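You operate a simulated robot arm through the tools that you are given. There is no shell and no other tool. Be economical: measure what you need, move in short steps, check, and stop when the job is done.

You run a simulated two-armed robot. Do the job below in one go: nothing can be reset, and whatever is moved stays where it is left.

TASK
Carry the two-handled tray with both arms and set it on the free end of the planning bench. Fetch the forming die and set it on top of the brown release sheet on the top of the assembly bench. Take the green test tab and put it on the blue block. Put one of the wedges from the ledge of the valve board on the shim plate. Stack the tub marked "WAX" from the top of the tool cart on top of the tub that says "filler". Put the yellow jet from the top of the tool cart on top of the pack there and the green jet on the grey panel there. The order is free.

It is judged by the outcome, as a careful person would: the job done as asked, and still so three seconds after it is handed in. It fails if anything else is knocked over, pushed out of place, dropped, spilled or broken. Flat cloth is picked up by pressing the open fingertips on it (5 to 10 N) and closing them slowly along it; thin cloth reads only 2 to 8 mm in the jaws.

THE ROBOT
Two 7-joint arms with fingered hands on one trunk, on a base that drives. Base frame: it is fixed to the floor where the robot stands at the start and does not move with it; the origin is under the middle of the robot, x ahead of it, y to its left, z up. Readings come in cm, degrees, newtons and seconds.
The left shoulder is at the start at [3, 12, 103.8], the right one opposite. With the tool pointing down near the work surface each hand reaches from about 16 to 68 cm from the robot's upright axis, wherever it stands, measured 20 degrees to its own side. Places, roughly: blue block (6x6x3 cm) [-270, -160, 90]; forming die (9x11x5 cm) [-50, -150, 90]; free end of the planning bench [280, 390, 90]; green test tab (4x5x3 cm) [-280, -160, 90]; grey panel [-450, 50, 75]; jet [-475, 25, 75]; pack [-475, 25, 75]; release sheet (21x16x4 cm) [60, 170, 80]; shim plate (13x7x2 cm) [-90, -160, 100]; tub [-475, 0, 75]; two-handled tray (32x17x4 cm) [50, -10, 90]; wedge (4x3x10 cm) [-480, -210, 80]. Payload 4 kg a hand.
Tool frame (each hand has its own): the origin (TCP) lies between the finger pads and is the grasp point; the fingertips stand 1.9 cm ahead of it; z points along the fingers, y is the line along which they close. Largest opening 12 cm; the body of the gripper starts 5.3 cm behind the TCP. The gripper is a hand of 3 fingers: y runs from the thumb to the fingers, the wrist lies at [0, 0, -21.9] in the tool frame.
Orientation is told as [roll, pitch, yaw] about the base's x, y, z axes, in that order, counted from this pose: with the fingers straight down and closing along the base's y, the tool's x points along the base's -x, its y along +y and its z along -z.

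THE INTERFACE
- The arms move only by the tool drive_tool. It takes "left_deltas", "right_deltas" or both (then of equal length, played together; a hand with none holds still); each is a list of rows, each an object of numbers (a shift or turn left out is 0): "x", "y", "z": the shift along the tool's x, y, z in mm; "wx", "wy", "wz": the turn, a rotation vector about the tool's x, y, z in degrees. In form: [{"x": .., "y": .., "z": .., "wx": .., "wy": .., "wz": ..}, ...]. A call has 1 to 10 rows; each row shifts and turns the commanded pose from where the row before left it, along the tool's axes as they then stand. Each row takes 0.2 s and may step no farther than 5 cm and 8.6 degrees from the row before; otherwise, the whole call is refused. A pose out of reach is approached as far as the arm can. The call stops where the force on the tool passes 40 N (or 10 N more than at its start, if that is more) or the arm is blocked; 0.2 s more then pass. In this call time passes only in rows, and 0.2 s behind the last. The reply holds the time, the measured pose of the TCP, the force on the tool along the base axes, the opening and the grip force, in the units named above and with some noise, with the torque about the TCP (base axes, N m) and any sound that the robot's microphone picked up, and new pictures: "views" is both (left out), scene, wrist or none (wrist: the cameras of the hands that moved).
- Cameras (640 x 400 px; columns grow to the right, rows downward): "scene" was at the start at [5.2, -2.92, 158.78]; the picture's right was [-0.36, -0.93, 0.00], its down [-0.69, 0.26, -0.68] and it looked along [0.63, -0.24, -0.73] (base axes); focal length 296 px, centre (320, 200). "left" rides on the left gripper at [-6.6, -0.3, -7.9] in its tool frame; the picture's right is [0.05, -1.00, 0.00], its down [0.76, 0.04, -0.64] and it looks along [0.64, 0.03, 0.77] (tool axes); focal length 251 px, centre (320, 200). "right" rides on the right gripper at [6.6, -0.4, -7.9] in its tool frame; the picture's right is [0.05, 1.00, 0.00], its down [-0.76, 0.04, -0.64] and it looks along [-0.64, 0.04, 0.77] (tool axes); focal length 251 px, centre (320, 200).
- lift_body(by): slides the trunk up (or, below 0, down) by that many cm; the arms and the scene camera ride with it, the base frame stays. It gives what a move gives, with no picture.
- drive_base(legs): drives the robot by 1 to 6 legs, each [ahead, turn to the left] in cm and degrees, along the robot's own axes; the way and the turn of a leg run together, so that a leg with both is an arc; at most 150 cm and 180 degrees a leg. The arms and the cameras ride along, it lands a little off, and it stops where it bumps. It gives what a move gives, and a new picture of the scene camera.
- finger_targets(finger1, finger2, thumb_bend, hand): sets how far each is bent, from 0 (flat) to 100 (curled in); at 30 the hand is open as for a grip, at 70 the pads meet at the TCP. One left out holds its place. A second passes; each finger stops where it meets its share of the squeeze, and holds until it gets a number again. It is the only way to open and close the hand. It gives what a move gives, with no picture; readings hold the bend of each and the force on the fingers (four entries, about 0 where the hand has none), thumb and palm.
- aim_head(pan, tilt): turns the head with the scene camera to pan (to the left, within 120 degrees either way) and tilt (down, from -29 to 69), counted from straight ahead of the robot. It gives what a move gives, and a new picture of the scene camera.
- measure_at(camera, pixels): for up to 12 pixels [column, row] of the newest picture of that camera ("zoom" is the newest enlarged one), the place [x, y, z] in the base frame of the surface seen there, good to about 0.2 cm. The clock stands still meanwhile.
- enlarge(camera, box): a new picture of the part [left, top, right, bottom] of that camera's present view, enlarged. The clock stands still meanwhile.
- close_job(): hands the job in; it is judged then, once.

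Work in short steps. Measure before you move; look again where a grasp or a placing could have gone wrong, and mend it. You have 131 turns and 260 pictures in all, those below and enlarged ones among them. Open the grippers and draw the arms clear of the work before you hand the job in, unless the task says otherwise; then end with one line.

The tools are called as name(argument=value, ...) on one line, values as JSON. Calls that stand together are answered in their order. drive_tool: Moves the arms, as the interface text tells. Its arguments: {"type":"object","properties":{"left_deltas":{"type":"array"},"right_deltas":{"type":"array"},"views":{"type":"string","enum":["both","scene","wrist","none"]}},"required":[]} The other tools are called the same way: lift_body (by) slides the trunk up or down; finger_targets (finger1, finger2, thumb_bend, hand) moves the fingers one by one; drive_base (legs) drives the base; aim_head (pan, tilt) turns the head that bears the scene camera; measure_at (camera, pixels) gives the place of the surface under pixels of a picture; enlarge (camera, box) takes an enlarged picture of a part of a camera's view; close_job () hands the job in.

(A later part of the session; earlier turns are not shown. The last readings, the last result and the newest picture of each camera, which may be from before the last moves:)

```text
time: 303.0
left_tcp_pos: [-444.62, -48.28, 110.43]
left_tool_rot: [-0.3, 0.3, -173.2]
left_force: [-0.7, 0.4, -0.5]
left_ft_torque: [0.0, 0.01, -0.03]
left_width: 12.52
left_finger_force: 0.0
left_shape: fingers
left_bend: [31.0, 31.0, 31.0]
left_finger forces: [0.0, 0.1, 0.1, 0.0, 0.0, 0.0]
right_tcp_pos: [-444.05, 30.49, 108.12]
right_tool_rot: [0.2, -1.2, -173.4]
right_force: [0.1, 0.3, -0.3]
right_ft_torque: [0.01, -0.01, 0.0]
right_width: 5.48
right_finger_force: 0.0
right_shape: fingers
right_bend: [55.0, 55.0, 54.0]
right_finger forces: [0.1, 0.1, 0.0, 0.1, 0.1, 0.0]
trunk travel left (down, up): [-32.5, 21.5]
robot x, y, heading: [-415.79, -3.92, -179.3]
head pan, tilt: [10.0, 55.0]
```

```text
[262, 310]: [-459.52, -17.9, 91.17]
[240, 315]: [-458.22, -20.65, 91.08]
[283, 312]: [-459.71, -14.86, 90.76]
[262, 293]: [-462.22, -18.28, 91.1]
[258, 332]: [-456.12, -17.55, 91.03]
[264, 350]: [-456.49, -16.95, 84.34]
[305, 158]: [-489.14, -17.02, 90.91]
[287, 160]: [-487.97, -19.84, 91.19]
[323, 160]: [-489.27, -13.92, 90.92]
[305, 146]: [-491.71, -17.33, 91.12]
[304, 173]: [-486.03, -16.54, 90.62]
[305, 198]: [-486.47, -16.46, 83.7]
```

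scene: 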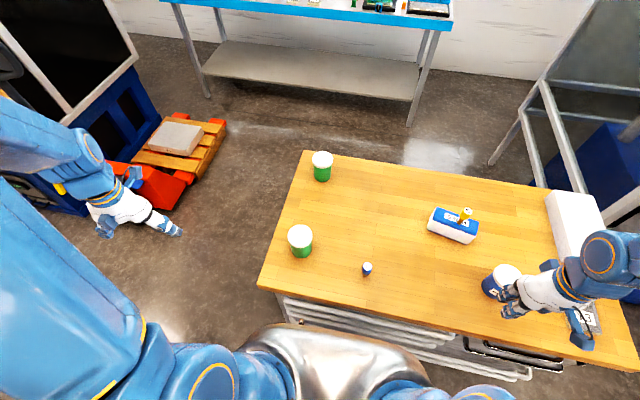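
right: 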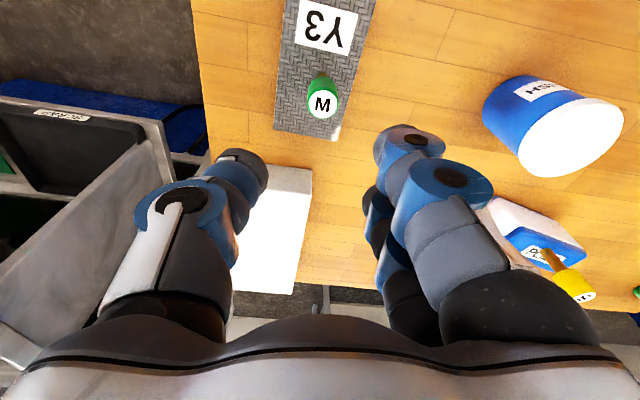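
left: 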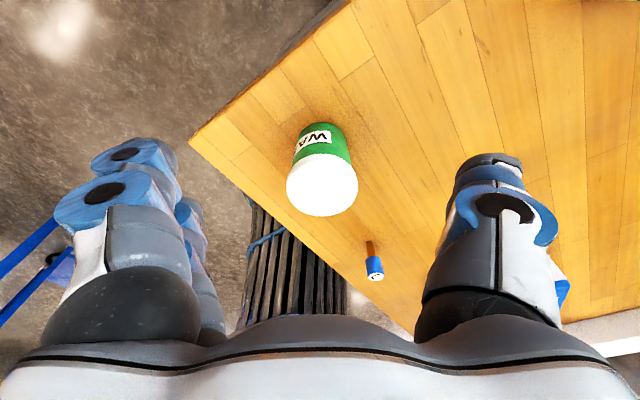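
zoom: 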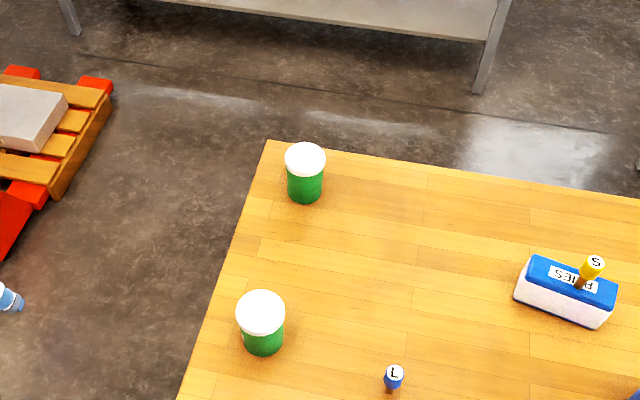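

WAX lid centre (−459.2,−17.8), filler (−488.9,−16.9), lid tops 91. I move the left hand above WAX, square its yaw and tilt it 27° forward (needed later for reach).

finger_targets(hand="left", finger1=42, finger2=42, thumb_bend=42)

drive_tool(left_deltas=[{"x": -13, "y": -40}, {"x": -13, "y": -40}, {"x": -13, "y": -40}, {"x": -14, "y": -40}, {"x": -14, "y": -40}, {"x": -14, "y": -40}, {"x": -14, "y": -40}, {"x": -14, "y": -40}], views="none")

drive_tool(left_deltas=[{"wz": 6.8}, {"wy": -6.75}, {"wy": -6.75}, {"wy": -6.75}, {"wy": -6.75}], views="both")

```text
time: 304.0
left_tcp_pos: [-444.54, -48.21, 110.59]
left_tool_rot: [-0.3, 0.2, -173.2]
left_force: [-0.1, -0.1, 0.6]
left_ft_torque: [-0.01, 0.01, -0.01]
left_width: 9.33
left_finger_force: 0.0
left_shape: fingers
left_bend: [42.0, 42.0, 42.0]
left_finger forces: [0.0, 0.1, 0.0, 0.1, 0.0, 0.0]
right_tcp_pos: [-443.92, 30.5, 108.07]
right_tool_rot: [0.3, -1.3, -173.4]
right_force: [0.3, 0.7, -0.2]
right_ft_torque: [0.03, 0.01, -0.02]
right_width: 5.46
right_finger_force: 0.0
right_shape: fingers
right_bend: [55.0, 55.0, 54.0]
right_finger forces: [0.0, 0.1, 0.0, 0.0, 0.0, 0.0]
trunk travel left (down, up): [-32.5, 21.5]
robot x, y, heading: [-415.95, -3.74, -179.0]
head pan, tilt: [10.0, 55.0]
```

```text
time: 305.8
left_tcp_pos: [-459.51, -17.75, 110.68]
left_tool_rot: [-0.1, 0.2, -173.1]
left_force: [0.5, 0.1, -0.1]
left_ft_torque: [-0.03, 0.0, -0.01]
left_width: 9.35
left_finger_force: 0.1
left_shape: fingers
left_bend: [42.0, 42.0, 42.0]
left_finger forces: [0.0, 0.1, 0.0, 0.0, 0.1, 0.1]
right_tcp_pos: [-444.07, 30.63, 108.17]
right_tool_rot: [0.2, -1.4, -173.4]
right_force: [-0.7, -0.1, 0.7]
right_ft_torque: [-0.04, 0.03, -0.01]
right_width: 5.44
right_finger_force: 0.1
right_shape: fingers
right_bend: [55.0, 55.0, 54.0]
right_finger forces: [0.0, 0.0, 0.0, 0.0, 0.1, 0.1]
trunk travel left (down, up): [-32.5, 21.5]
robot x, y, heading: [-415.72, -3.9, -179.3]
head pan, tilt: [10.0, 55.0]
```

```text
time: 307.0
left_tcp_pos: [-459.07, -17.82, 110.62]
left_tool_rot: [-0.5, -27.0, -179.8]
left_force: [-0.2, -0.4, -0.5]
left_ft_torque: [0.02, 0.02, -0.02]
left_width: 9.35
left_finger_force: 0.1
left_shape: fingers
left_bend: [42.0, 42.0, 42.0]
left_finger forces: [0.0, 0.0, 0.0, 0.0, 0.1, 0.0]
right_tcp_pos: [-443.92, 30.61, 108.14]
right_tool_rot: [0.3, -1.4, -173.5]
right_force: [0.2, 0.2, -0.5]
right_ft_torque: [-0.01, 0.03, 0.0]
right_width: 5.48
right_finger_force: 0.0
right_shape: fingers
right_bend: [55.0, 55.0, 54.0]
right_finger forces: [0.0, 0.0, 0.0, 0.0, 0.0, 0.0]
trunk travel left (down, up): [-32.5, 21.5]
robot x, y, heading: [-415.52, -3.65, -179.1]
head pan, tilt: [10.0, 55.0]
```

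scene: 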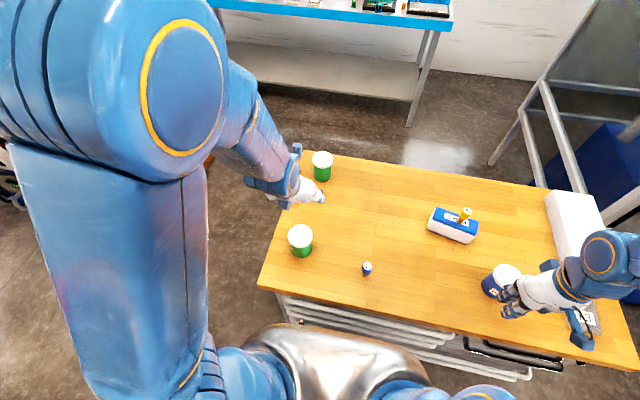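
left: 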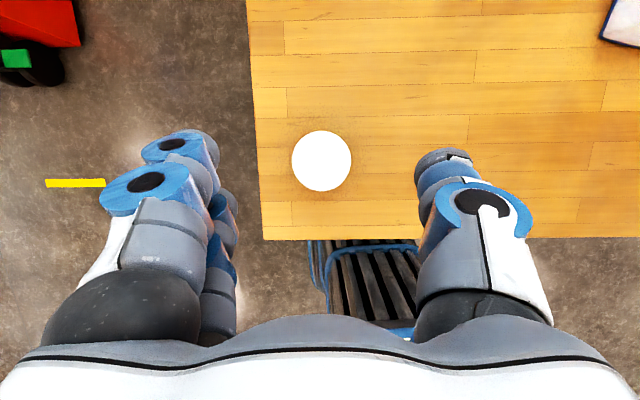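

Tub centred at column 322. I descend vertically in two stages.

drive_tool(left_deltas=[{"x": 21.2, "z": 41.6}, {"x": 21.2, "z": 41.6}, {"x": 21.2, "z": 41.6}], views="wrist")

drive_tool(left_deltas=[{"x": 13, "z": 26}, {"x": 13, "z": 26}, {"x": 12, "z": 24}], views="both")

```text
time: 307.8
left_tcp_pos: [-459.36, -17.71, 96.62]
left_tool_rot: [-0.4, -26.8, -179.9]
left_force: [-0.5, 0.4, -0.3]
left_ft_torque: [0.0, 0.0, 0.0]
left_width: 9.35
left_finger_force: 0.0
left_shape: fingers
left_bend: [42.0, 42.0, 42.0]
left_finger forces: [0.0, 0.0, 0.0, 0.1, 0.0, 0.0]
right_tcp_pos: [-444.09, 30.47, 108.11]
right_tool_rot: [0.3, -1.4, -173.4]
right_force: [1.0, 0.5, -0.6]
right_ft_torque: [-0.01, 0.0, 0.01]
right_width: 5.47
right_finger_force: 0.0
right_shape: fingers
right_bend: [55.0, 55.0, 54.0]
right_finger forces: [0.0, 0.1, 0.0, 0.0, 0.0, 0.1]
trunk travel left (down, up): [-32.5, 21.5]
robot x, y, heading: [-416.02, -3.6, -179.8]
head pan, tilt: [10.0, 55.0]
```

left: 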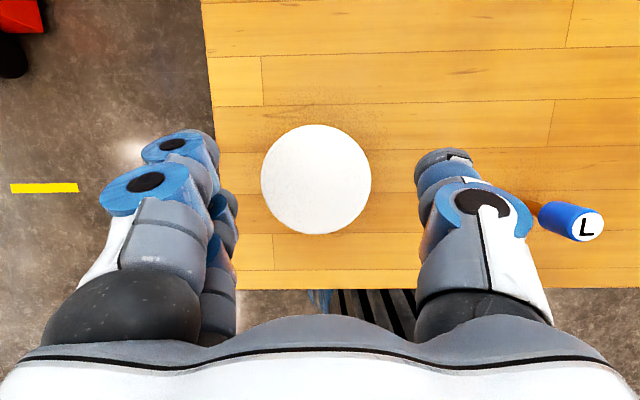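

```text
time: 308.6
left_tcp_pos: [-459.19, -17.54, 88.17]
left_tool_rot: [-0.4, -26.8, -179.8]
left_force: [1.2, -1.3, 2.4]
left_ft_torque: [-0.05, -0.01, 0.03]
left_width: 9.43
left_finger_force: 1.2
left_shape: fingers
left_bend: [41.0, 42.0, 42.0]
left_finger forces: [2.2, 0.0, 0.0, 0.1, 0.0, 0.0]
right_tcp_pos: [-444.06, 30.44, 108.2]
right_tool_rot: [0.1, -1.4, -173.4]
right_force: [-0.3, -0.3, 0.7]
right_ft_torque: [0.04, -0.02, 0.01]
right_width: 5.43
right_finger_force: 0.0
right_shape: fingers
right_bend: [55.0, 55.0, 54.0]
right_finger forces: [0.1, 0.0, 0.0, 0.0, 0.1, 0.0]
trunk travel left (down, up): [-32.5, 21.5]
robot x, y, heading: [-415.83, -4.1, -179.1]
head pan, tilt: [10.0, 55.0]
```

scene: 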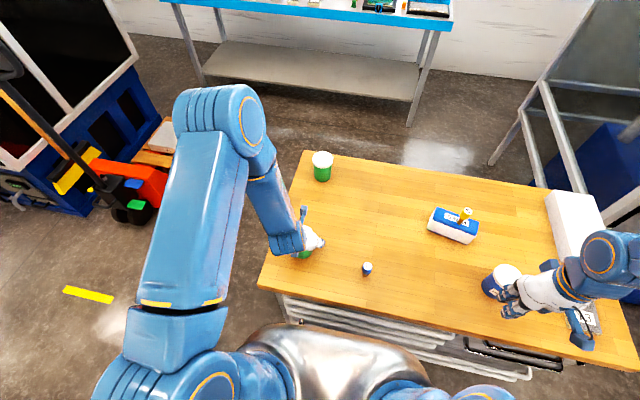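
left: 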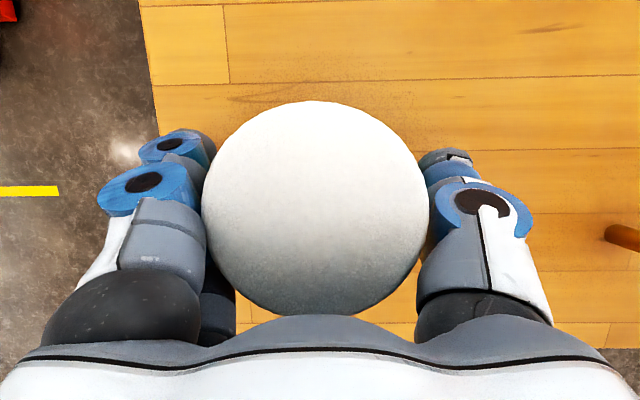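

Tub between the fingers. I close.

finger_targets(hand="left", finger1=60, finger2=60, thumb_bend=60)

drive_tool(left_deltas=[{"x": -4.5, "z": -9}, {"x": -13, "z": -26}, {"x": -20, "z": -40}, {"x": -20, "z": -40}], views="both")

```text
time: 309.6
left_tcp_pos: [-459.18, -17.51, 88.24]
left_tool_rot: [-0.4, -26.8, -180.0]
left_force: [-0.5, 0.3, -0.4]
left_ft_torque: [0.03, 0.0, -0.01]
left_width: 7.97
left_finger_force: 30.8
left_shape: fingers
left_bend: [46.0, 51.0, 52.0]
left_finger forces: [19.8, 10.3, 0.1, 0.0, 30.7, 0.1]
right_tcp_pos: [-444.02, 30.39, 107.95]
right_tool_rot: [0.3, -1.3, -173.4]
right_force: [-1.0, 0.0, -0.8]
right_ft_torque: [-0.01, 0.01, -0.02]
right_width: 5.41
right_finger_force: 0.1
right_shape: fingers
right_bend: [55.0, 55.0, 54.0]
right_finger forces: [0.0, 0.1, 0.0, 0.0, 0.0, 0.0]
trunk travel left (down, up): [-32.5, 21.5]
robot x, y, heading: [-415.82, -3.88, -179.4]
head pan, tilt: [10.0, 55.0]
```

```text
time: 310.6
left_tcp_pos: [-459.04, -17.89, 101.2]
left_tool_rot: [-0.3, -26.9, -179.9]
left_force: [0.9, -0.6, -2.6]
left_ft_torque: [-0.01, 0.03, 0.02]
left_width: 7.98
left_finger_force: 30.1
left_shape: fingers
left_bend: [46.0, 51.0, 52.0]
left_finger forces: [19.4, 10.1, 0.0, 0.0, 30.3, 0.0]
right_tcp_pos: [-444.01, 30.45, 108.29]
right_tool_rot: [0.1, -1.4, -173.5]
right_force: [-0.6, 0.3, 0.1]
right_ft_torque: [0.01, 0.0, -0.01]
right_width: 5.44
right_finger_force: 0.1
right_shape: fingers
right_bend: [55.0, 55.0, 54.0]
right_finger forces: [0.1, 0.1, 0.1, 0.0, 0.0, 0.0]
trunk travel left (down, up): [-32.5, 21.5]
robot x, y, heading: [-415.88, -3.79, -179.3]
head pan, tilt: [10.0, 55.0]
```

scene: 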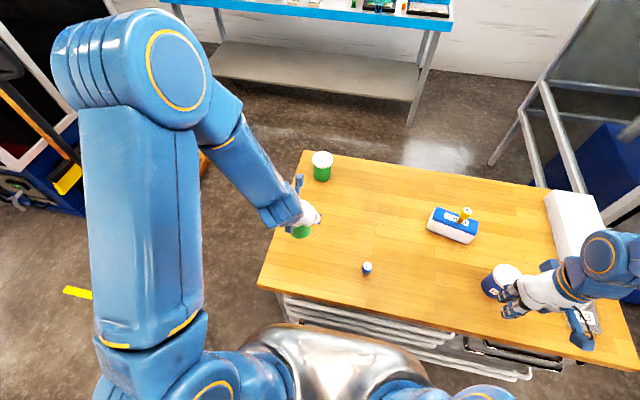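
left: 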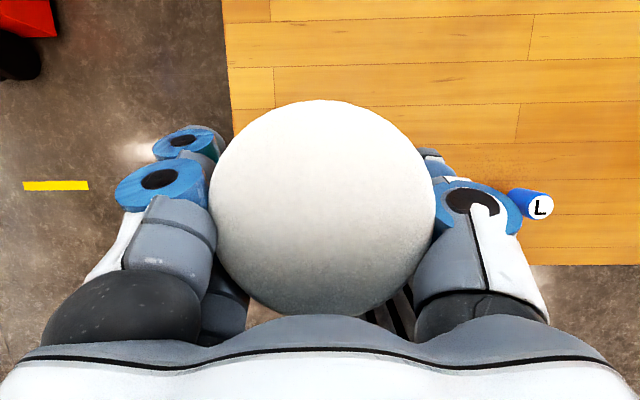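

The tub is lifted upright-ish. I check the lid's level and centre.

measure_at(camera="left", pixels=[[322, 108], [322, 300], [220, 200], [425, 200], [322, 200], [335, 110]])

```text
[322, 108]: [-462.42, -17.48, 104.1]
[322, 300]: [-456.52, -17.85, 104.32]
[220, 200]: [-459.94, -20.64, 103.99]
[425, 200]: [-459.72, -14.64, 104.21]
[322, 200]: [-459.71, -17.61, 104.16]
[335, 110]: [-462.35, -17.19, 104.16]
```

Level and centred. I carry it 29.4 cm forward over the filler tub.

drive_tool(left_deltas=[{"x": -37.4, "y": -1, "z": 19.1}, {"x": -37.4, "y": -1, "z": 19.1}, {"x": -37.4, "y": -1, "z": 19.1}, {"x": -37.4, "y": -1, "z": 19.1}, {"x": -37.4, "y": -1, "z": 19.1}, {"x": -37.4, "y": -1, "z": 19.1}, {"x": -37.4, "y": -1, "z": 19.1}], views="both")

measure_at(camera="left", pixels=[[322, 108], [322, 300], [220, 200], [425, 200]])

enlarge(camera="scene", box=[270, 100, 390, 220])

```text
time: 312.2
left_tcp_pos: [-488.73, -17.16, 100.49]
left_tool_rot: [-0.3, -26.6, -179.8]
left_force: [0.3, 0.8, -3.3]
left_ft_torque: [0.01, -0.02, -0.01]
left_width: 7.94
left_finger_force: 28.6
left_shape: fingers
left_bend: [47.0, 51.0, 52.0]
left_finger forces: [18.3, 10.0, 0.0, 0.0, 28.7, 0.0]
right_tcp_pos: [-444.13, 30.55, 108.14]
right_tool_rot: [0.2, -1.3, -173.5]
right_force: [-0.5, 0.4, -0.4]
right_ft_torque: [-0.01, -0.02, -0.03]
right_width: 5.41
right_finger_force: 0.2
right_shape: fingers
right_bend: [55.0, 55.0, 54.0]
right_finger forces: [0.0, 0.0, 0.0, 0.0, 0.0, 0.1]
trunk travel left (down, up): [-32.5, 21.5]
robot x, y, heading: [-415.53, -3.53, -179.3]
head pan, tilt: [10.0, 55.0]
```

scene: 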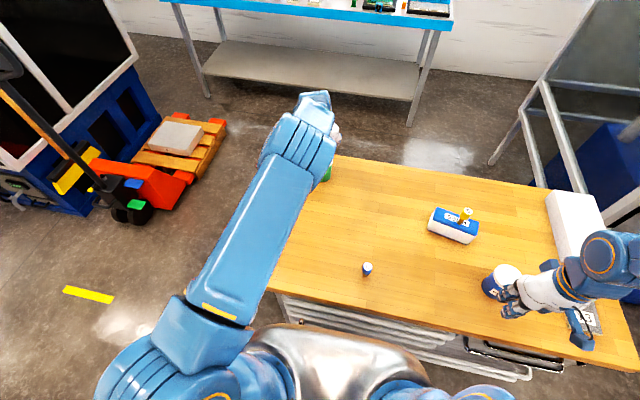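
left: 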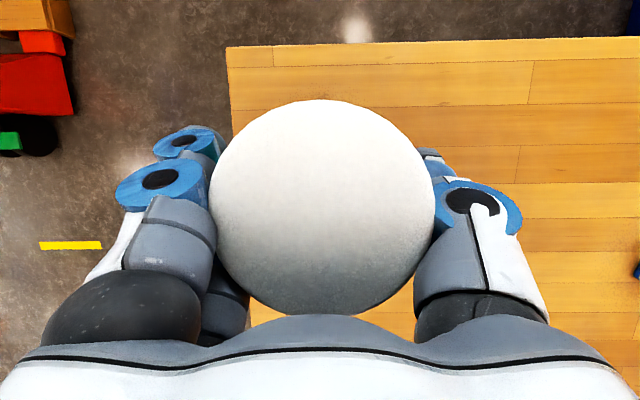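

```text
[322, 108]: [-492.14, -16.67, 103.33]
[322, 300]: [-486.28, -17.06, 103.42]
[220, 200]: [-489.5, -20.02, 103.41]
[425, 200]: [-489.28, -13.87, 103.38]
```

```text
3.33 times, centred on (330, 160) of scene
```

zoom: 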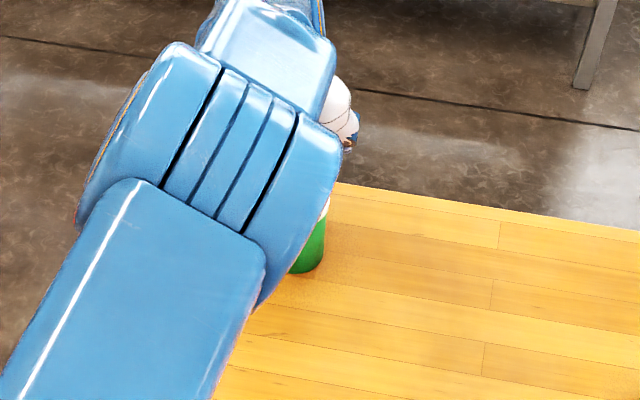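

WAX is centred over the filler (within 3 mm), 3 cm above. I lower vertically.

drive_tool(left_deltas=[{"x": 8, "z": 13}, {"x": 5, "z": 10}, {"x": 1.4, "z": 2.7}], views="none")

drive_tool(left_deltas=[{"x": 0.9, "z": 1.8}, {"x": 0.9, "z": 1.8}], views="none")

```text
time: 313.0
left_tcp_pos: [-488.41, -16.99, 97.84]
left_tool_rot: [-0.3, -26.8, -179.8]
left_force: [-0.4, -0.1, -3.2]
left_ft_torque: [0.0, 0.03, -0.01]
left_width: 7.94
left_finger_force: 27.9
left_shape: fingers
left_bend: [47.0, 51.0, 52.0]
left_finger forces: [18.2, 10.0, 0.0, 0.1, 28.5, 0.0]
right_tcp_pos: [-444.04, 30.45, 108.23]
right_tool_rot: [0.2, -1.4, -173.5]
right_force: [-0.1, 1.1, 0.8]
right_ft_torque: [0.01, -0.01, -0.04]
right_width: 5.45
right_finger_force: 0.0
right_shape: fingers
right_bend: [55.0, 55.0, 54.0]
right_finger forces: [0.0, 0.1, 0.1, 0.1, 0.0, 0.0]
trunk travel left (down, up): [-32.5, 21.5]
robot x, y, heading: [-415.92, -3.47, -179.0]
head pan, tilt: [10.0, 55.0]
```

```text
time: 313.6
left_tcp_pos: [-488.44, -16.97, 97.5]
left_tool_rot: [-0.3, -26.8, -179.8]
left_force: [0.5, 0.4, -1.6]
left_ft_torque: [-0.02, 0.0, -0.02]
left_width: 7.93
left_finger_force: 29.0
left_shape: fingers
left_bend: [47.0, 51.0, 52.0]
left_finger forces: [18.3, 10.0, 0.0, 0.1, 28.7, 0.0]
right_tcp_pos: [-444.03, 30.56, 108.1]
right_tool_rot: [0.2, -1.4, -173.4]
right_force: [0.4, 0.0, 0.1]
right_ft_torque: [-0.01, 0.02, -0.03]
right_width: 5.45
right_finger_force: 0.0
right_shape: fingers
right_bend: [55.0, 55.0, 54.0]
right_finger forces: [0.1, 0.1, 0.0, 0.1, 0.0, 0.0]
trunk travel left (down, up): [-32.5, 21.5]
robot x, y, heading: [-415.8, -3.84, -179.4]
head pan, tilt: [10.0, 55.0]
```

Weight is starting to transfer; two tiny steps more.

drive_tool(left_deltas=[{"x": 0.7, "z": 1.3}], views="none")

drive_tool(left_deltas=[{"x": 0.5, "z": 1}], views="wrist")

```text
time: 314.0
left_tcp_pos: [-488.47, -16.96, 97.46]
left_tool_rot: [-0.2, -26.9, -179.9]
left_force: [0.1, 0.5, 4.1]
left_ft_torque: [-0.06, 0.02, 0.02]
left_width: 7.93
left_finger_force: 29.5
left_shape: fingers
left_bend: [47.0, 51.0, 52.0]
left_finger forces: [18.9, 10.2, 0.0, 0.0, 29.4, 0.0]
right_tcp_pos: [-444.01, 30.59, 108.27]
right_tool_rot: [0.1, -1.4, -173.4]
right_force: [-0.4, 0.7, -0.6]
right_ft_torque: [0.03, -0.02, 0.0]
right_width: 5.45
right_finger_force: 0.0
right_shape: fingers
right_bend: [55.0, 55.0, 54.0]
right_finger forces: [0.2, 0.1, 0.0, 0.0, 0.0, 0.0]
trunk travel left (down, up): [-32.5, 21.5]
robot x, y, heading: [-416.07, -3.7, -179.1]
head pan, tilt: [10.0, 55.0]
```

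```text
time: 314.4
left_tcp_pos: [-488.37, -17.07, 97.44]
left_tool_rot: [-0.5, -27.0, -179.8]
left_force: [-0.1, 0.3, 6.8]
left_ft_torque: [-0.07, -0.08, 0.02]
left_width: 7.94
left_finger_force: 29.8
left_shape: fingers
left_bend: [47.0, 51.0, 52.0]
left_finger forces: [19.1, 10.3, 0.1, 0.0, 29.9, 0.0]
right_tcp_pos: [-443.93, 30.49, 108.12]
right_tool_rot: [0.3, -1.3, -173.3]
right_force: [0.0, -0.5, 0.5]
right_ft_torque: [-0.01, -0.02, -0.02]
right_width: 5.47
right_finger_force: 0.1
right_shape: fingers
right_bend: [55.0, 55.0, 54.0]
right_finger forces: [0.0, 0.0, 0.1, 0.1, 0.1, 0.0]
trunk travel left (down, up): [-32.5, 21.5]
robot x, y, heading: [-416.17, -3.74, -179.3]
head pan, tilt: [10.0, 55.0]
```

left: 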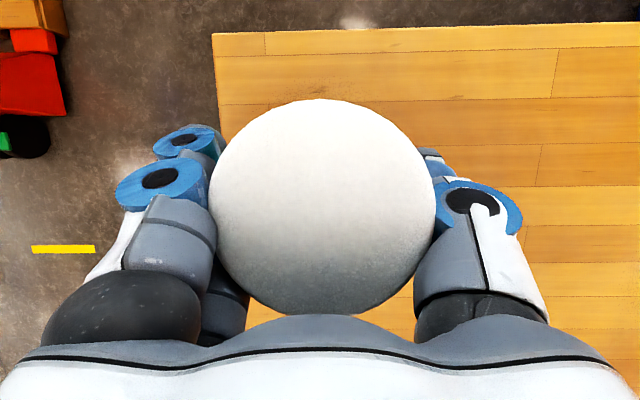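

Seated (6.8 N). I release and rise vertically.

finger_targets(hand="left", finger1=38, finger2=40, thumb_bend=39)

drive_tool(left_deltas=[{"x": -4.5, "z": -9}, {"x": -13, "z": -26}, {"x": -20, "z": -40}, {"x": 20, "z": -30}, {"x": 40, "z": -20}, {"x": 40, "z": -20}, {"x": 40, "z": -20}, {"x": 40, "z": -20}], views="both")

enlarge(camera="scene", box=[260, 100, 500, 280])

```text
time: 315.4
left_tcp_pos: [-488.42, -16.97, 97.42]
left_tool_rot: [-0.3, -26.9, -180.0]
left_force: [0.5, 0.3, -0.4]
left_ft_torque: [-0.01, 0.04, 0.02]
left_width: 10.37
left_finger_force: 0.4
left_shape: fingers
left_bend: [38.0, 40.0, 39.0]
left_finger forces: [0.0, 0.1, 0.0, 0.1, 0.4, 0.0]
right_tcp_pos: [-444.01, 30.58, 108.32]
right_tool_rot: [0.3, -1.5, -173.4]
right_force: [-0.2, -0.2, -0.4]
right_ft_torque: [0.0, 0.01, 0.01]
right_width: 5.49
right_finger_force: 0.1
right_shape: fingers
right_bend: [55.0, 55.0, 54.0]
right_finger forces: [0.1, 0.1, 0.0, 0.0, 0.0, 0.0]
trunk travel left (down, up): [-32.5, 21.5]
robot x, y, heading: [-415.7, -3.88, -179.4]
head pan, tilt: [10.0, 55.0]
```

```text
time: 317.2
left_tcp_pos: [-467.25, -16.92, 107.47]
left_tool_rot: [-0.3, -26.9, -179.9]
left_force: [0.6, 0.5, 0.3]
left_ft_torque: [0.0, -0.01, 0.02]
left_width: 10.34
left_finger_force: 0.0
left_shape: fingers
left_bend: [38.0, 40.0, 39.0]
left_finger forces: [0.1, 0.0, 0.1, 0.0, 0.1, 0.0]
right_tcp_pos: [-443.89, 30.41, 108.25]
right_tool_rot: [0.2, -1.4, -173.5]
right_force: [0.8, -0.1, 0.1]
right_ft_torque: [-0.04, 0.06, -0.02]
right_width: 5.44
right_finger_force: 0.0
right_shape: fingers
right_bend: [55.0, 55.0, 54.0]
right_finger forces: [0.0, 0.0, 0.0, 0.0, 0.0, 0.0]
trunk travel left (down, up): [-32.5, 21.5]
robot x, y, heading: [-415.92, -3.91, -179.3]
head pan, tilt: [10.0, 55.0]
```

scene: 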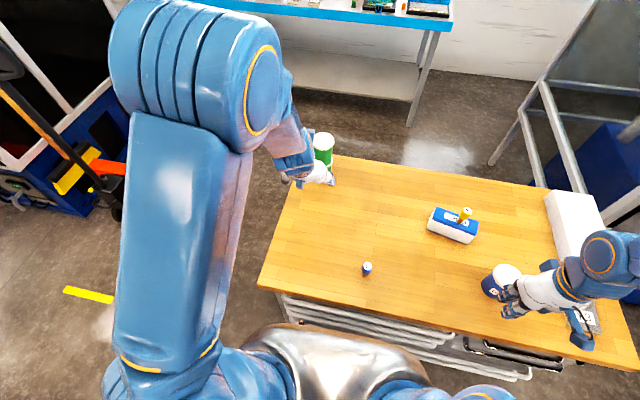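
left: 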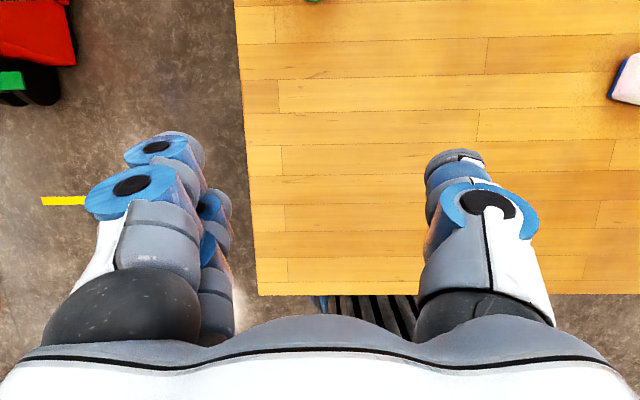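

```text
2.22 times, centred on (380, 190) of scene
```

zoom: 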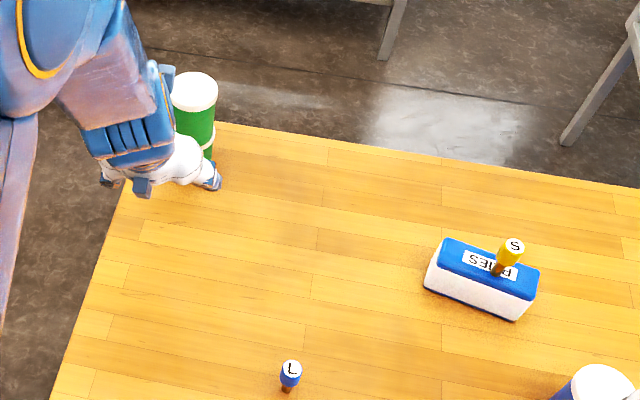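

Stack is standing. I untilt and retract the left hand, then back off and turn toward the valve board.

drive_tool(left_deltas=[{"wy": 6.75, "z": -20}, {"wy": 6.75, "z": -20}, {"wy": 6.75}, {"wy": 6.75}, {"x": 45}, {"x": 45}, {"x": 45}], views="none")

drive_base(legs=[[-55, 0], [0, 38], [4, 0], [0, 38]])

aim_head(pan=-20, tilt=25)

```text
time: 318.8
left_tcp_pos: [-451.87, -17.08, 111.28]
left_tool_rot: [-0.3, 0.1, 180.0]
left_force: [0.9, 0.0, -0.6]
left_ft_torque: [-0.02, 0.02, 0.0]
left_width: 10.34
left_finger_force: 0.1
left_shape: fingers
left_bend: [38.0, 40.0, 39.0]
left_finger forces: [0.1, 0.0, 0.1, 0.0, 0.0, 0.0]
right_tcp_pos: [-443.88, 30.44, 108.24]
right_tool_rot: [0.3, -1.4, -173.4]
right_force: [0.0, 0.2, 0.3]
right_ft_torque: [0.0, 0.05, 0.01]
right_width: 5.44
right_finger_force: 0.0
right_shape: fingers
right_bend: [55.0, 55.0, 54.0]
right_finger forces: [0.0, 0.1, 0.0, 0.0, 0.0, 0.0]
trunk travel left (down, up): [-32.5, 21.5]
robot x, y, heading: [-415.62, -3.68, -179.2]
head pan, tilt: [10.0, 55.0]
```

```text
time: 323.5
left_tcp_pos: [-383.73, -32.76, 111.12]
left_tool_rot: [-0.4, 0.2, -148.3]
left_force: [0.2, -0.4, -0.7]
left_ft_torque: [0.02, 0.02, 0.02]
left_width: 10.37
left_finger_force: 0.1
left_shape: fingers
left_bend: [38.0, 40.0, 39.0]
left_finger forces: [0.0, 0.0, 0.1, 0.0, 0.1, 0.0]
right_tcp_pos: [-401.94, 11.96, 108.08]
right_tool_rot: [0.1, -1.3, -141.5]
right_force: [0.2, -0.6, 0.0]
right_ft_torque: [0.03, -0.02, 0.01]
right_width: 5.48
right_finger_force: 0.1
right_shape: fingers
right_bend: [55.0, 55.0, 54.0]
right_finger forces: [0.0, 0.0, 0.0, 0.0, 0.0, 0.0]
trunk travel left (down, up): [-32.5, 21.5]
robot x, y, heading: [-361.07, 0.12, -148.8]
head pan, tilt: [10.0, 55.0]
stopped in leg 2: the robot was blocked; the commanded pose is now the measured one
```

scene: 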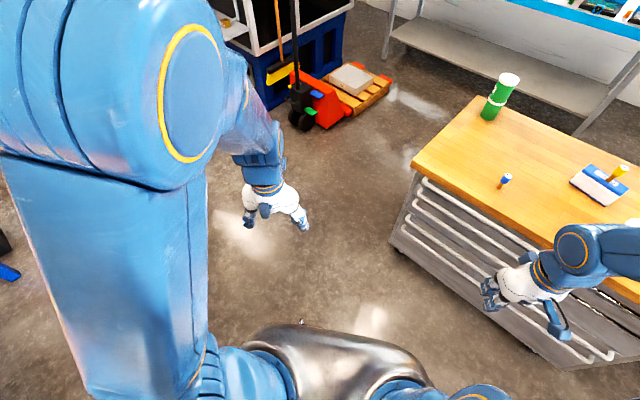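

```text
time: 324.4
left_tcp_pos: [-383.91, -32.6, 111.24]
left_tool_rot: [-0.3, 0.2, -148.2]
left_force: [0.0, 0.6, -0.6]
left_ft_torque: [0.02, -0.01, 0.04]
left_width: 10.37
left_finger_force: 0.1
left_shape: fingers
left_bend: [38.0, 40.0, 39.0]
left_finger forces: [0.1, 0.0, 0.1, 0.1, 0.0, 0.0]
right_tcp_pos: [-401.81, 12.06, 108.22]
right_tool_rot: [0.3, -1.3, -141.6]
right_force: [-0.7, 0.0, -0.5]
right_ft_torque: [-0.02, 0.01, 0.01]
right_width: 5.45
right_finger_force: 0.0
right_shape: fingers
right_bend: [55.0, 55.0, 54.0]
right_finger forces: [0.0, 0.0, 0.0, 0.1, 0.1, 0.1]
trunk travel left (down, up): [-32.5, 21.5]
robot x, y, heading: [-361.55, -0.09, -148.8]
head pan, tilt: [-20.0, 25.0]
```

scene: 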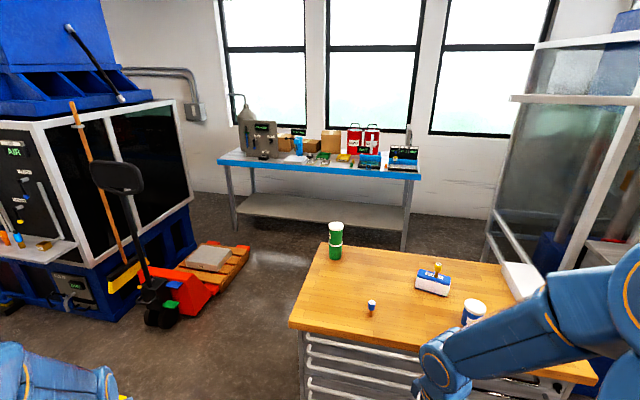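

I continue turning left and view the board and pallet jack ahead.

drive_base(legs=[[0, 38]])

aim_head(pan=-30, tilt=30)

measure_at(camera="scene", pixels=[[150, 320], [200, 300], [240, 265], [300, 250], [330, 290], [100, 250], [400, 280]])

```text
time: 326.3
left_tcp_pos: [-363.83, -39.64, 111.24]
left_tool_rot: [-0.4, 0.3, -116.9]
left_force: [0.3, -0.5, 0.1]
left_ft_torque: [0.03, 0.01, 0.0]
left_width: 10.38
left_finger_force: 0.0
left_shape: fingers
left_bend: [38.0, 40.0, 39.0]
left_finger forces: [0.0, 0.0, 0.1, 0.1, 0.1, 0.1]
right_tcp_pos: [-402.53, -11.06, 108.07]
right_tool_rot: [0.3, -1.2, -110.2]
right_force: [0.8, -0.6, -1.0]
right_ft_torque: [0.04, 0.01, -0.02]
right_width: 5.46
right_finger_force: 0.1
right_shape: fingers
right_bend: [55.0, 55.0, 54.0]
right_finger forces: [0.1, 0.0, 0.1, 0.1, 0.1, 0.1]
trunk travel left (down, up): [-32.5, 21.5]
robot x, y, heading: [-364.23, 1.61, -117.3]
head pan, tilt: [-20.0, 25.0]
stopped in leg 1: the robot was blocked; the commanded pose is now the measured one
```

scene: 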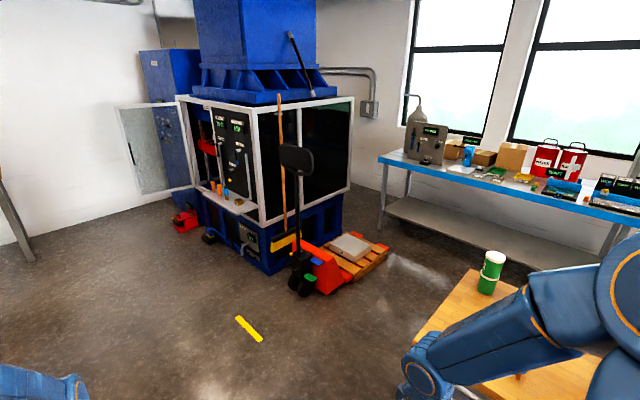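

```text
time: 327.0
left_tcp_pos: [-363.94, -39.56, 111.34]
left_tool_rot: [-0.3, 0.2, -116.9]
left_force: [0.6, 0.5, 0.6]
left_ft_torque: [-0.02, 0.03, -0.01]
left_width: 10.38
left_finger_force: 0.0
left_shape: fingers
left_bend: [38.0, 40.0, 39.0]
left_finger forces: [0.0, 0.1, 0.0, 0.0, 0.1, 0.0]
right_tcp_pos: [-402.66, -10.64, 108.14]
right_tool_rot: [0.2, -1.3, -110.2]
right_force: [0.6, -0.4, -0.6]
right_ft_torque: [0.0, 0.03, -0.01]
right_width: 5.46
right_finger_force: 0.0
right_shape: fingers
right_bend: [55.0, 55.0, 54.0]
right_finger forces: [0.0, 0.0, 0.0, 0.0, 0.0, 0.0]
trunk travel left (down, up): [-32.5, 21.5]
robot x, y, heading: [-364.41, 1.52, -117.6]
head pan, tilt: [-30.0, 30.0]
```

scene: 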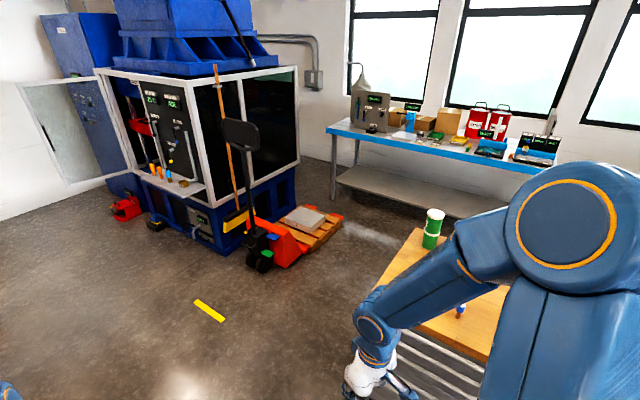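

```text
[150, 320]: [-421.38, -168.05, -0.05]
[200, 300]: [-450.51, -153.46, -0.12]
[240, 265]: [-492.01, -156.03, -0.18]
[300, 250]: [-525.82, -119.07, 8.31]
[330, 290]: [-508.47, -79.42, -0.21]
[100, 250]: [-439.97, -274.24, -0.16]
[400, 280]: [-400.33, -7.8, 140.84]
```

The board with the ledge and wedges is at (165,170). I zoom and measure.

enlarge(camera="scene", box=[100, 80, 240, 250])

measure_at(camera="scene", pixels=[[153, 168], [162, 170], [169, 175], [184, 183], [150, 182], [203, 198], [172, 162], [210, 115], [245, 135], [130, 215], [238, 225], [258, 255]])

```text
2.35 times, centred on (170, 165) of scene
```

zoom: 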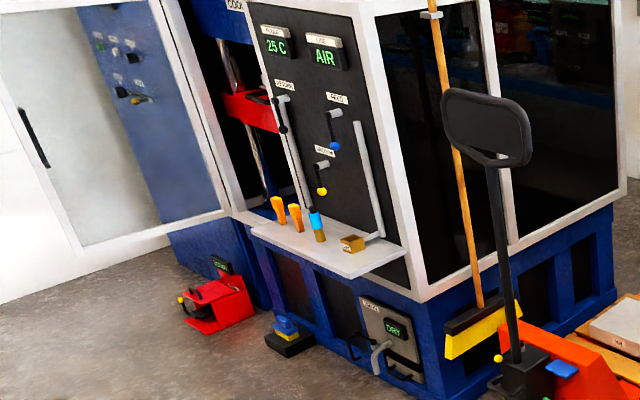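

```text
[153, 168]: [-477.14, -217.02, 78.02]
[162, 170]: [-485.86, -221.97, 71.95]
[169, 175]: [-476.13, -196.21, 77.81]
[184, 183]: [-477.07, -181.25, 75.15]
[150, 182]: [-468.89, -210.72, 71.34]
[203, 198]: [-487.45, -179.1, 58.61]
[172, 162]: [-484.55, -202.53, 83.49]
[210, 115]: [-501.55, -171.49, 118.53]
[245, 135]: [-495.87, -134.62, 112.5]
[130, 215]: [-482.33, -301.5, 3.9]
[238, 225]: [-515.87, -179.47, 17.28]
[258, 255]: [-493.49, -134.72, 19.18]
```

I drive down to y≈−205 in front of the board.

drive_base(legs=[[0, 12], [110, 0], [95, 0], [0, -38]])

drive_base(legs=[[0, -37]])

aim_head(pan=0, tilt=40)

```text
time: 339.7
left_tcp_pos: [-434.76, -235.94, 111.22]
left_tool_rot: [-0.2, 0.2, -139.0]
left_force: [0.0, 0.4, -0.2]
left_ft_torque: [-0.05, -0.06, 0.02]
left_width: 10.36
left_finger_force: 0.0
left_shape: fingers
left_bend: [38.0, 40.0, 39.0]
left_finger forces: [0.0, 0.1, 0.0, 0.0, 0.0, 0.0]
right_tcp_pos: [-460.01, -194.86, 108.09]
right_tool_rot: [0.5, -1.4, -132.1]
right_force: [0.0, 0.1, -0.1]
right_ft_torque: [-0.03, -0.05, 0.0]
right_width: 5.45
right_finger_force: 0.2
right_shape: fingers
right_bend: [55.0, 55.0, 54.0]
right_finger forces: [0.1, 0.0, 0.0, 0.0, 0.0, 0.0]
trunk travel left (down, up): [-32.5, 21.5]
robot x, y, heading: [-417.2, -199.94, -139.3]
head pan, tilt: [-30.0, 30.0]
stopped in leg 4: the robot was blocked; the commanded pose is now the measured one
```

scene: 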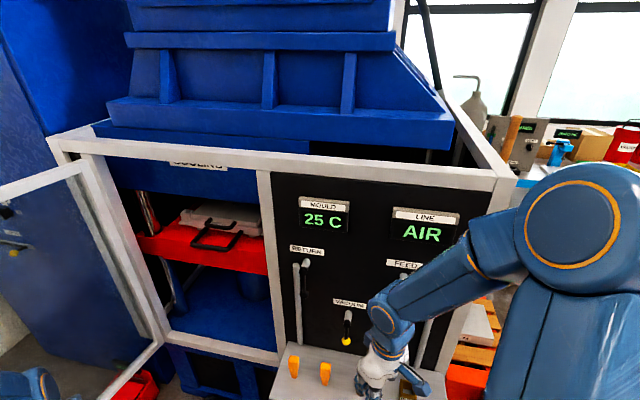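

```text
time: 341.6
left_tcp_pos: [-451.34, -222.0, 111.19]
left_tool_rot: [-0.3, 0.2, -170.6]
left_force: [-0.4, 0.5, -0.2]
left_ft_torque: [0.0, -0.02, 0.0]
left_width: 10.37
left_finger_force: 0.0
left_shape: fingers
left_bend: [38.0, 40.0, 39.0]
left_finger forces: [0.0, 0.0, 0.0, 0.1, 0.0, 0.0]
right_tcp_pos: [-451.05, -173.75, 108.09]
right_tool_rot: [0.4, -1.3, -163.9]
right_force: [-0.7, 0.1, -0.3]
right_ft_torque: [0.0, -0.03, 0.0]
right_width: 5.46
right_finger_force: 0.0
right_shape: fingers
right_bend: [55.0, 55.0, 54.0]
right_finger forces: [0.1, 0.0, 0.0, 0.0, 0.0, 0.0]
trunk travel left (down, up): [-32.5, 21.5]
robot x, y, heading: [-417.25, -203.4, -171.1]
head pan, tilt: [-30.0, 30.0]
stopped in leg 1: the robot was blocked; the commanded pose is now the measured one
```

scene: 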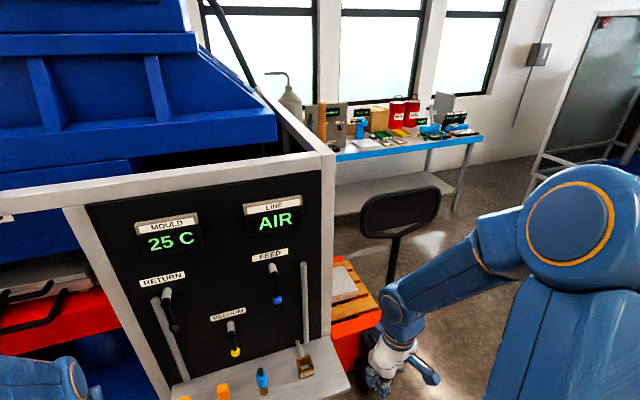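

```text
time: 342.5
left_tcp_pos: [-451.22, -222.02, 111.25]
left_tool_rot: [-0.3, 0.2, -170.6]
left_force: [-0.5, 0.0, -0.5]
left_ft_torque: [0.04, 0.0, 0.03]
left_width: 10.34
left_finger_force: 0.0
left_shape: fingers
left_bend: [38.0, 40.0, 39.0]
left_finger forces: [0.0, 0.0, 0.1, 0.0, 0.0, 0.1]
right_tcp_pos: [-450.98, -173.94, 108.16]
right_tool_rot: [0.3, -1.3, -163.9]
right_force: [0.1, 0.0, 0.4]
right_ft_torque: [0.01, 0.0, 0.0]
right_width: 5.44
right_finger_force: 0.1
right_shape: fingers
right_bend: [55.0, 55.0, 54.0]
right_finger forces: [0.1, 0.0, 0.0, 0.0, 0.1, 0.0]
trunk travel left (down, up): [-32.5, 21.5]
robot x, y, heading: [-417.4, -202.95, -171.4]
head pan, tilt: [0.0, 40.0]
```

scene: 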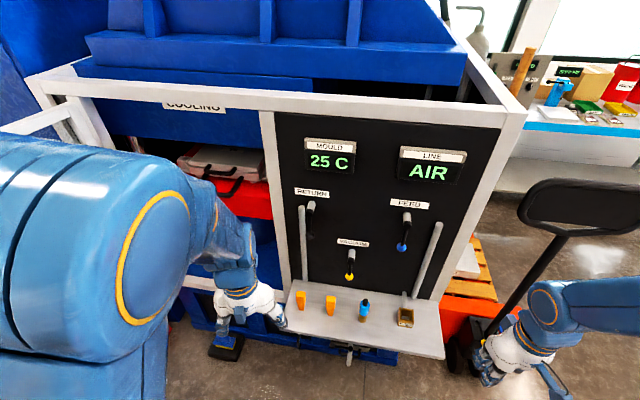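

The ledge is now in plain view. I zoom on the wedges and levers and measure.

enlarge(camera="scene", box=[270, 190, 450, 360])

measure_at(camera="scene", pixels=[[300, 294], [301, 305], [330, 298], [330, 308], [364, 304], [365, 316], [350, 274], [312, 215], [402, 245], [315, 325], [405, 317], [305, 250]])

```text
2.35 times, centred on (360, 275) of scene
```

zoom: 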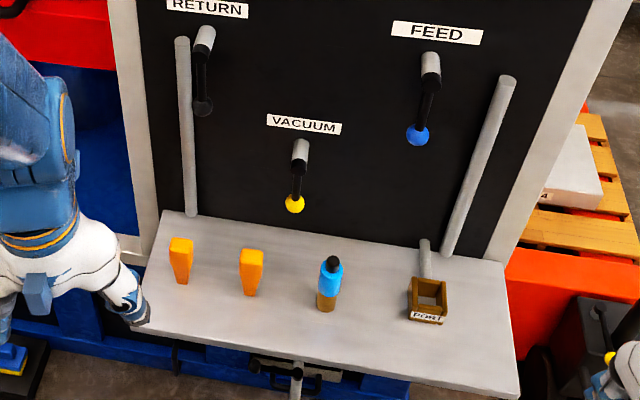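

```text
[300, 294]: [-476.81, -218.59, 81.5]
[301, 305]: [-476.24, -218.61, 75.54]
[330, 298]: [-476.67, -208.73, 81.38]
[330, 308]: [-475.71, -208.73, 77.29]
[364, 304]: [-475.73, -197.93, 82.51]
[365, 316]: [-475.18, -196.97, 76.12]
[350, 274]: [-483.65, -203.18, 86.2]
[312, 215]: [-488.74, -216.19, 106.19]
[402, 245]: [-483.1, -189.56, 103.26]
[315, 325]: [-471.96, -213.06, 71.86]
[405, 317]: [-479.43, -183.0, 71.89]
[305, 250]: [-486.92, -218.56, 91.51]
```

W1 stands at (−477,−218.6), z 72–82. I prepare the left hand: narrow opening, yaw square, 25° forward tilt (to keep clear of pipe and levers), then move above it.

finger_targets(hand="left", finger1=52, finger2=52, thumb_bend=52)

drive_tool(left_deltas=[{"wz": 4.7}, {"wz": 4.7}, {"wy": -8.3}, {"wy": -8.3}, {"wy": -8.4}], views="none")

drive_tool(left_deltas=[{"x": -21.9, "y": -4.9, "z": 40}, {"x": -21.9, "y": -4.9, "z": 40}, {"x": -21.9, "y": -4.9, "z": 40}, {"x": -21.9, "y": -4.9, "z": 40}, {"x": -21.9, "y": -4.9, "z": 40}, {"x": -21.9, "y": -4.9, "z": 40}, {"x": -21.9, "y": -4.9, "z": 40}], views="both")

```text
time: 343.5
left_tcp_pos: [-451.23, -222.1, 111.22]
left_tool_rot: [-0.4, 0.2, -170.5]
left_force: [-0.8, 0.2, 0.8]
left_ft_torque: [0.0, 0.0, -0.01]
left_width: 6.25
left_finger_force: 0.1
left_shape: fingers
left_bend: [52.0, 52.0, 52.0]
left_finger forces: [0.1, 0.0, 0.1, 0.0, 0.1, 0.0]
right_tcp_pos: [-451.05, -173.95, 108.09]
right_tool_rot: [0.3, -1.3, -163.9]
right_force: [0.2, -0.5, 0.0]
right_ft_torque: [0.01, -0.04, -0.02]
right_width: 5.45
right_finger_force: 0.1
right_shape: fingers
right_bend: [55.0, 55.0, 54.0]
right_finger forces: [0.0, 0.0, 0.0, 0.0, 0.0, 0.1]
trunk travel left (down, up): [-32.5, 21.5]
robot x, y, heading: [-417.47, -202.98, -171.4]
head pan, tilt: [0.0, 40.0]
```

```text
time: 344.7
left_tcp_pos: [-451.59, -222.23, 111.46]
left_tool_rot: [-0.5, -24.9, -179.8]
left_force: [0.5, 0.1, 0.6]
left_ft_torque: [0.01, 0.0, 0.02]
left_width: 6.27
left_finger_force: 0.0
left_shape: fingers
left_bend: [52.0, 52.0, 52.0]
left_finger forces: [0.0, 0.0, 0.0, 0.0, 0.0, 0.0]
left hand out of reach, approached as far as the arm can: row 5
right_tcp_pos: [-450.92, -174.0, 108.19]
right_tool_rot: [0.2, -1.3, -163.9]
right_force: [-0.3, -0.2, 1.0]
right_ft_torque: [-0.01, 0.02, 0.0]
right_width: 5.47
right_finger_force: 0.1
right_shape: fingers
right_bend: [55.0, 55.0, 54.0]
right_finger forces: [0.0, 0.1, 0.0, 0.0, 0.0, 0.1]
trunk travel left (down, up): [-32.5, 21.5]
robot x, y, heading: [-417.04, -203.47, -171.2]
head pan, tilt: [0.0, 40.0]
```

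```text
time: 346.3
left_tcp_pos: [-477.36, -218.59, 92.45]
left_tool_rot: [-0.4, -24.9, -179.9]
left_force: [-0.3, -0.4, -0.1]
left_ft_torque: [0.0, -0.03, -0.02]
left_width: 6.26
left_finger_force: 0.0
left_shape: fingers
left_bend: [52.0, 52.0, 52.0]
left_finger forces: [0.0, 0.0, 0.0, 0.0, 0.0, 0.1]
right_tcp_pos: [-451.02, -173.93, 108.08]
right_tool_rot: [0.3, -1.2, -164.0]
right_force: [-0.4, -0.1, 0.2]
right_ft_torque: [0.02, 0.03, 0.0]
right_width: 5.45
right_finger_force: 0.1
right_shape: fingers
right_bend: [55.0, 55.0, 54.0]
right_finger forces: [0.0, 0.0, 0.0, 0.0, 0.0, 0.0]
trunk travel left (down, up): [-32.5, 21.5]
robot x, y, heading: [-417.44, -203.43, -171.3]
head pan, tilt: [0.0, 40.0]
```

scene: 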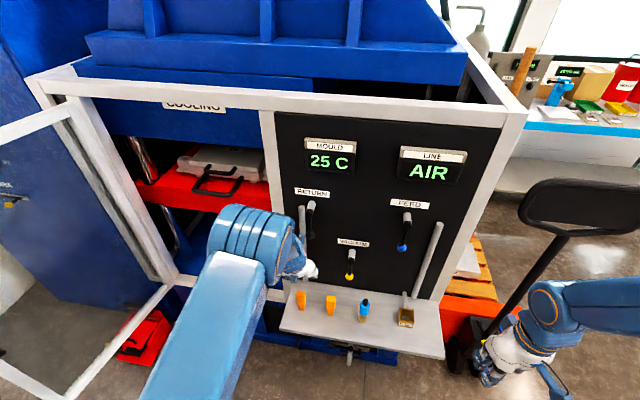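
left: 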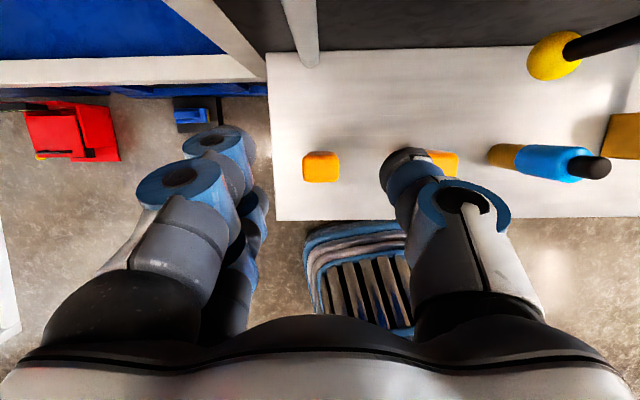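

W1 sits centred between the digits. I descend vertically to grip height.

drive_tool(left_deltas=[{"x": 15.6, "z": 31}, {"x": 15.6, "z": 31}, {"x": 15.6, "z": 31}, {"x": 15.6, "z": 31}], views="wrist")

finger_targets(hand="left", finger1=68, finger2=68, thumb_bend=68)

```text
time: 347.3
left_tcp_pos: [-476.9, -218.43, 78.59]
left_tool_rot: [-0.5, -25.0, -179.7]
left_force: [-0.4, -0.1, 0.0]
left_ft_torque: [0.01, -0.04, 0.02]
left_width: 6.25
left_finger_force: 0.0
left_shape: fingers
left_bend: [52.0, 52.0, 52.0]
left_finger forces: [0.0, 0.0, 0.1, 0.0, 0.1, 0.0]
right_tcp_pos: [-450.99, -173.91, 108.19]
right_tool_rot: [0.3, -1.2, -164.0]
right_force: [-0.1, 0.5, -1.1]
right_ft_torque: [-0.02, 0.01, 0.0]
right_width: 5.44
right_finger_force: 0.0
right_shape: fingers
right_bend: [55.0, 55.0, 54.0]
right_finger forces: [0.0, 0.0, 0.0, 0.0, 0.0, 0.0]
trunk travel left (down, up): [-32.5, 21.5]
robot x, y, heading: [-417.24, -203.37, -171.4]
head pan, tilt: [0.0, 40.0]
```

left: 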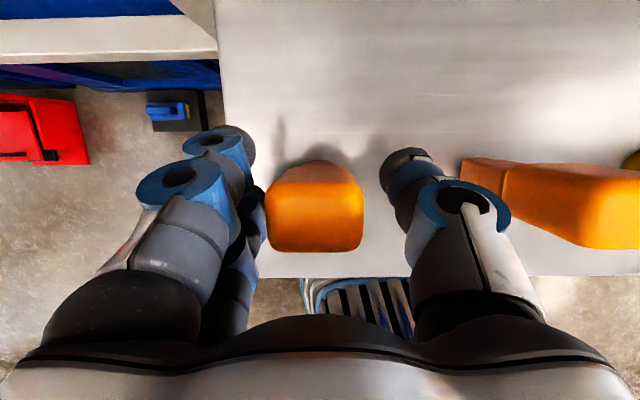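

```text
time: 348.3
left_tcp_pos: [-476.78, -218.47, 78.7]
left_tool_rot: [-0.5, -24.9, -179.8]
left_force: [-0.8, -0.3, -0.2]
left_ft_torque: [-0.02, -0.01, -0.01]
left_width: 3.42
left_finger_force: 13.8
left_shape: fingers
left_bend: [64.0, 63.0, 60.0]
left_finger forces: [6.2, 7.0, 0.1, 0.1, 14.4, 0.0]
right_tcp_pos: [-451.05, -173.94, 108.26]
right_tool_rot: [0.2, -1.3, -163.8]
right_force: [0.8, 0.3, 0.9]
right_ft_torque: [0.01, 0.0, -0.04]
right_width: 5.47
right_finger_force: 0.0
right_shape: fingers
right_bend: [55.0, 55.0, 54.0]
right_finger forces: [0.0, 0.1, 0.0, 0.0, 0.0, 0.0]
trunk travel left (down, up): [-32.5, 21.5]
robot x, y, heading: [-417.51, -202.95, -171.4]
head pan, tilt: [0.0, 40.0]
```

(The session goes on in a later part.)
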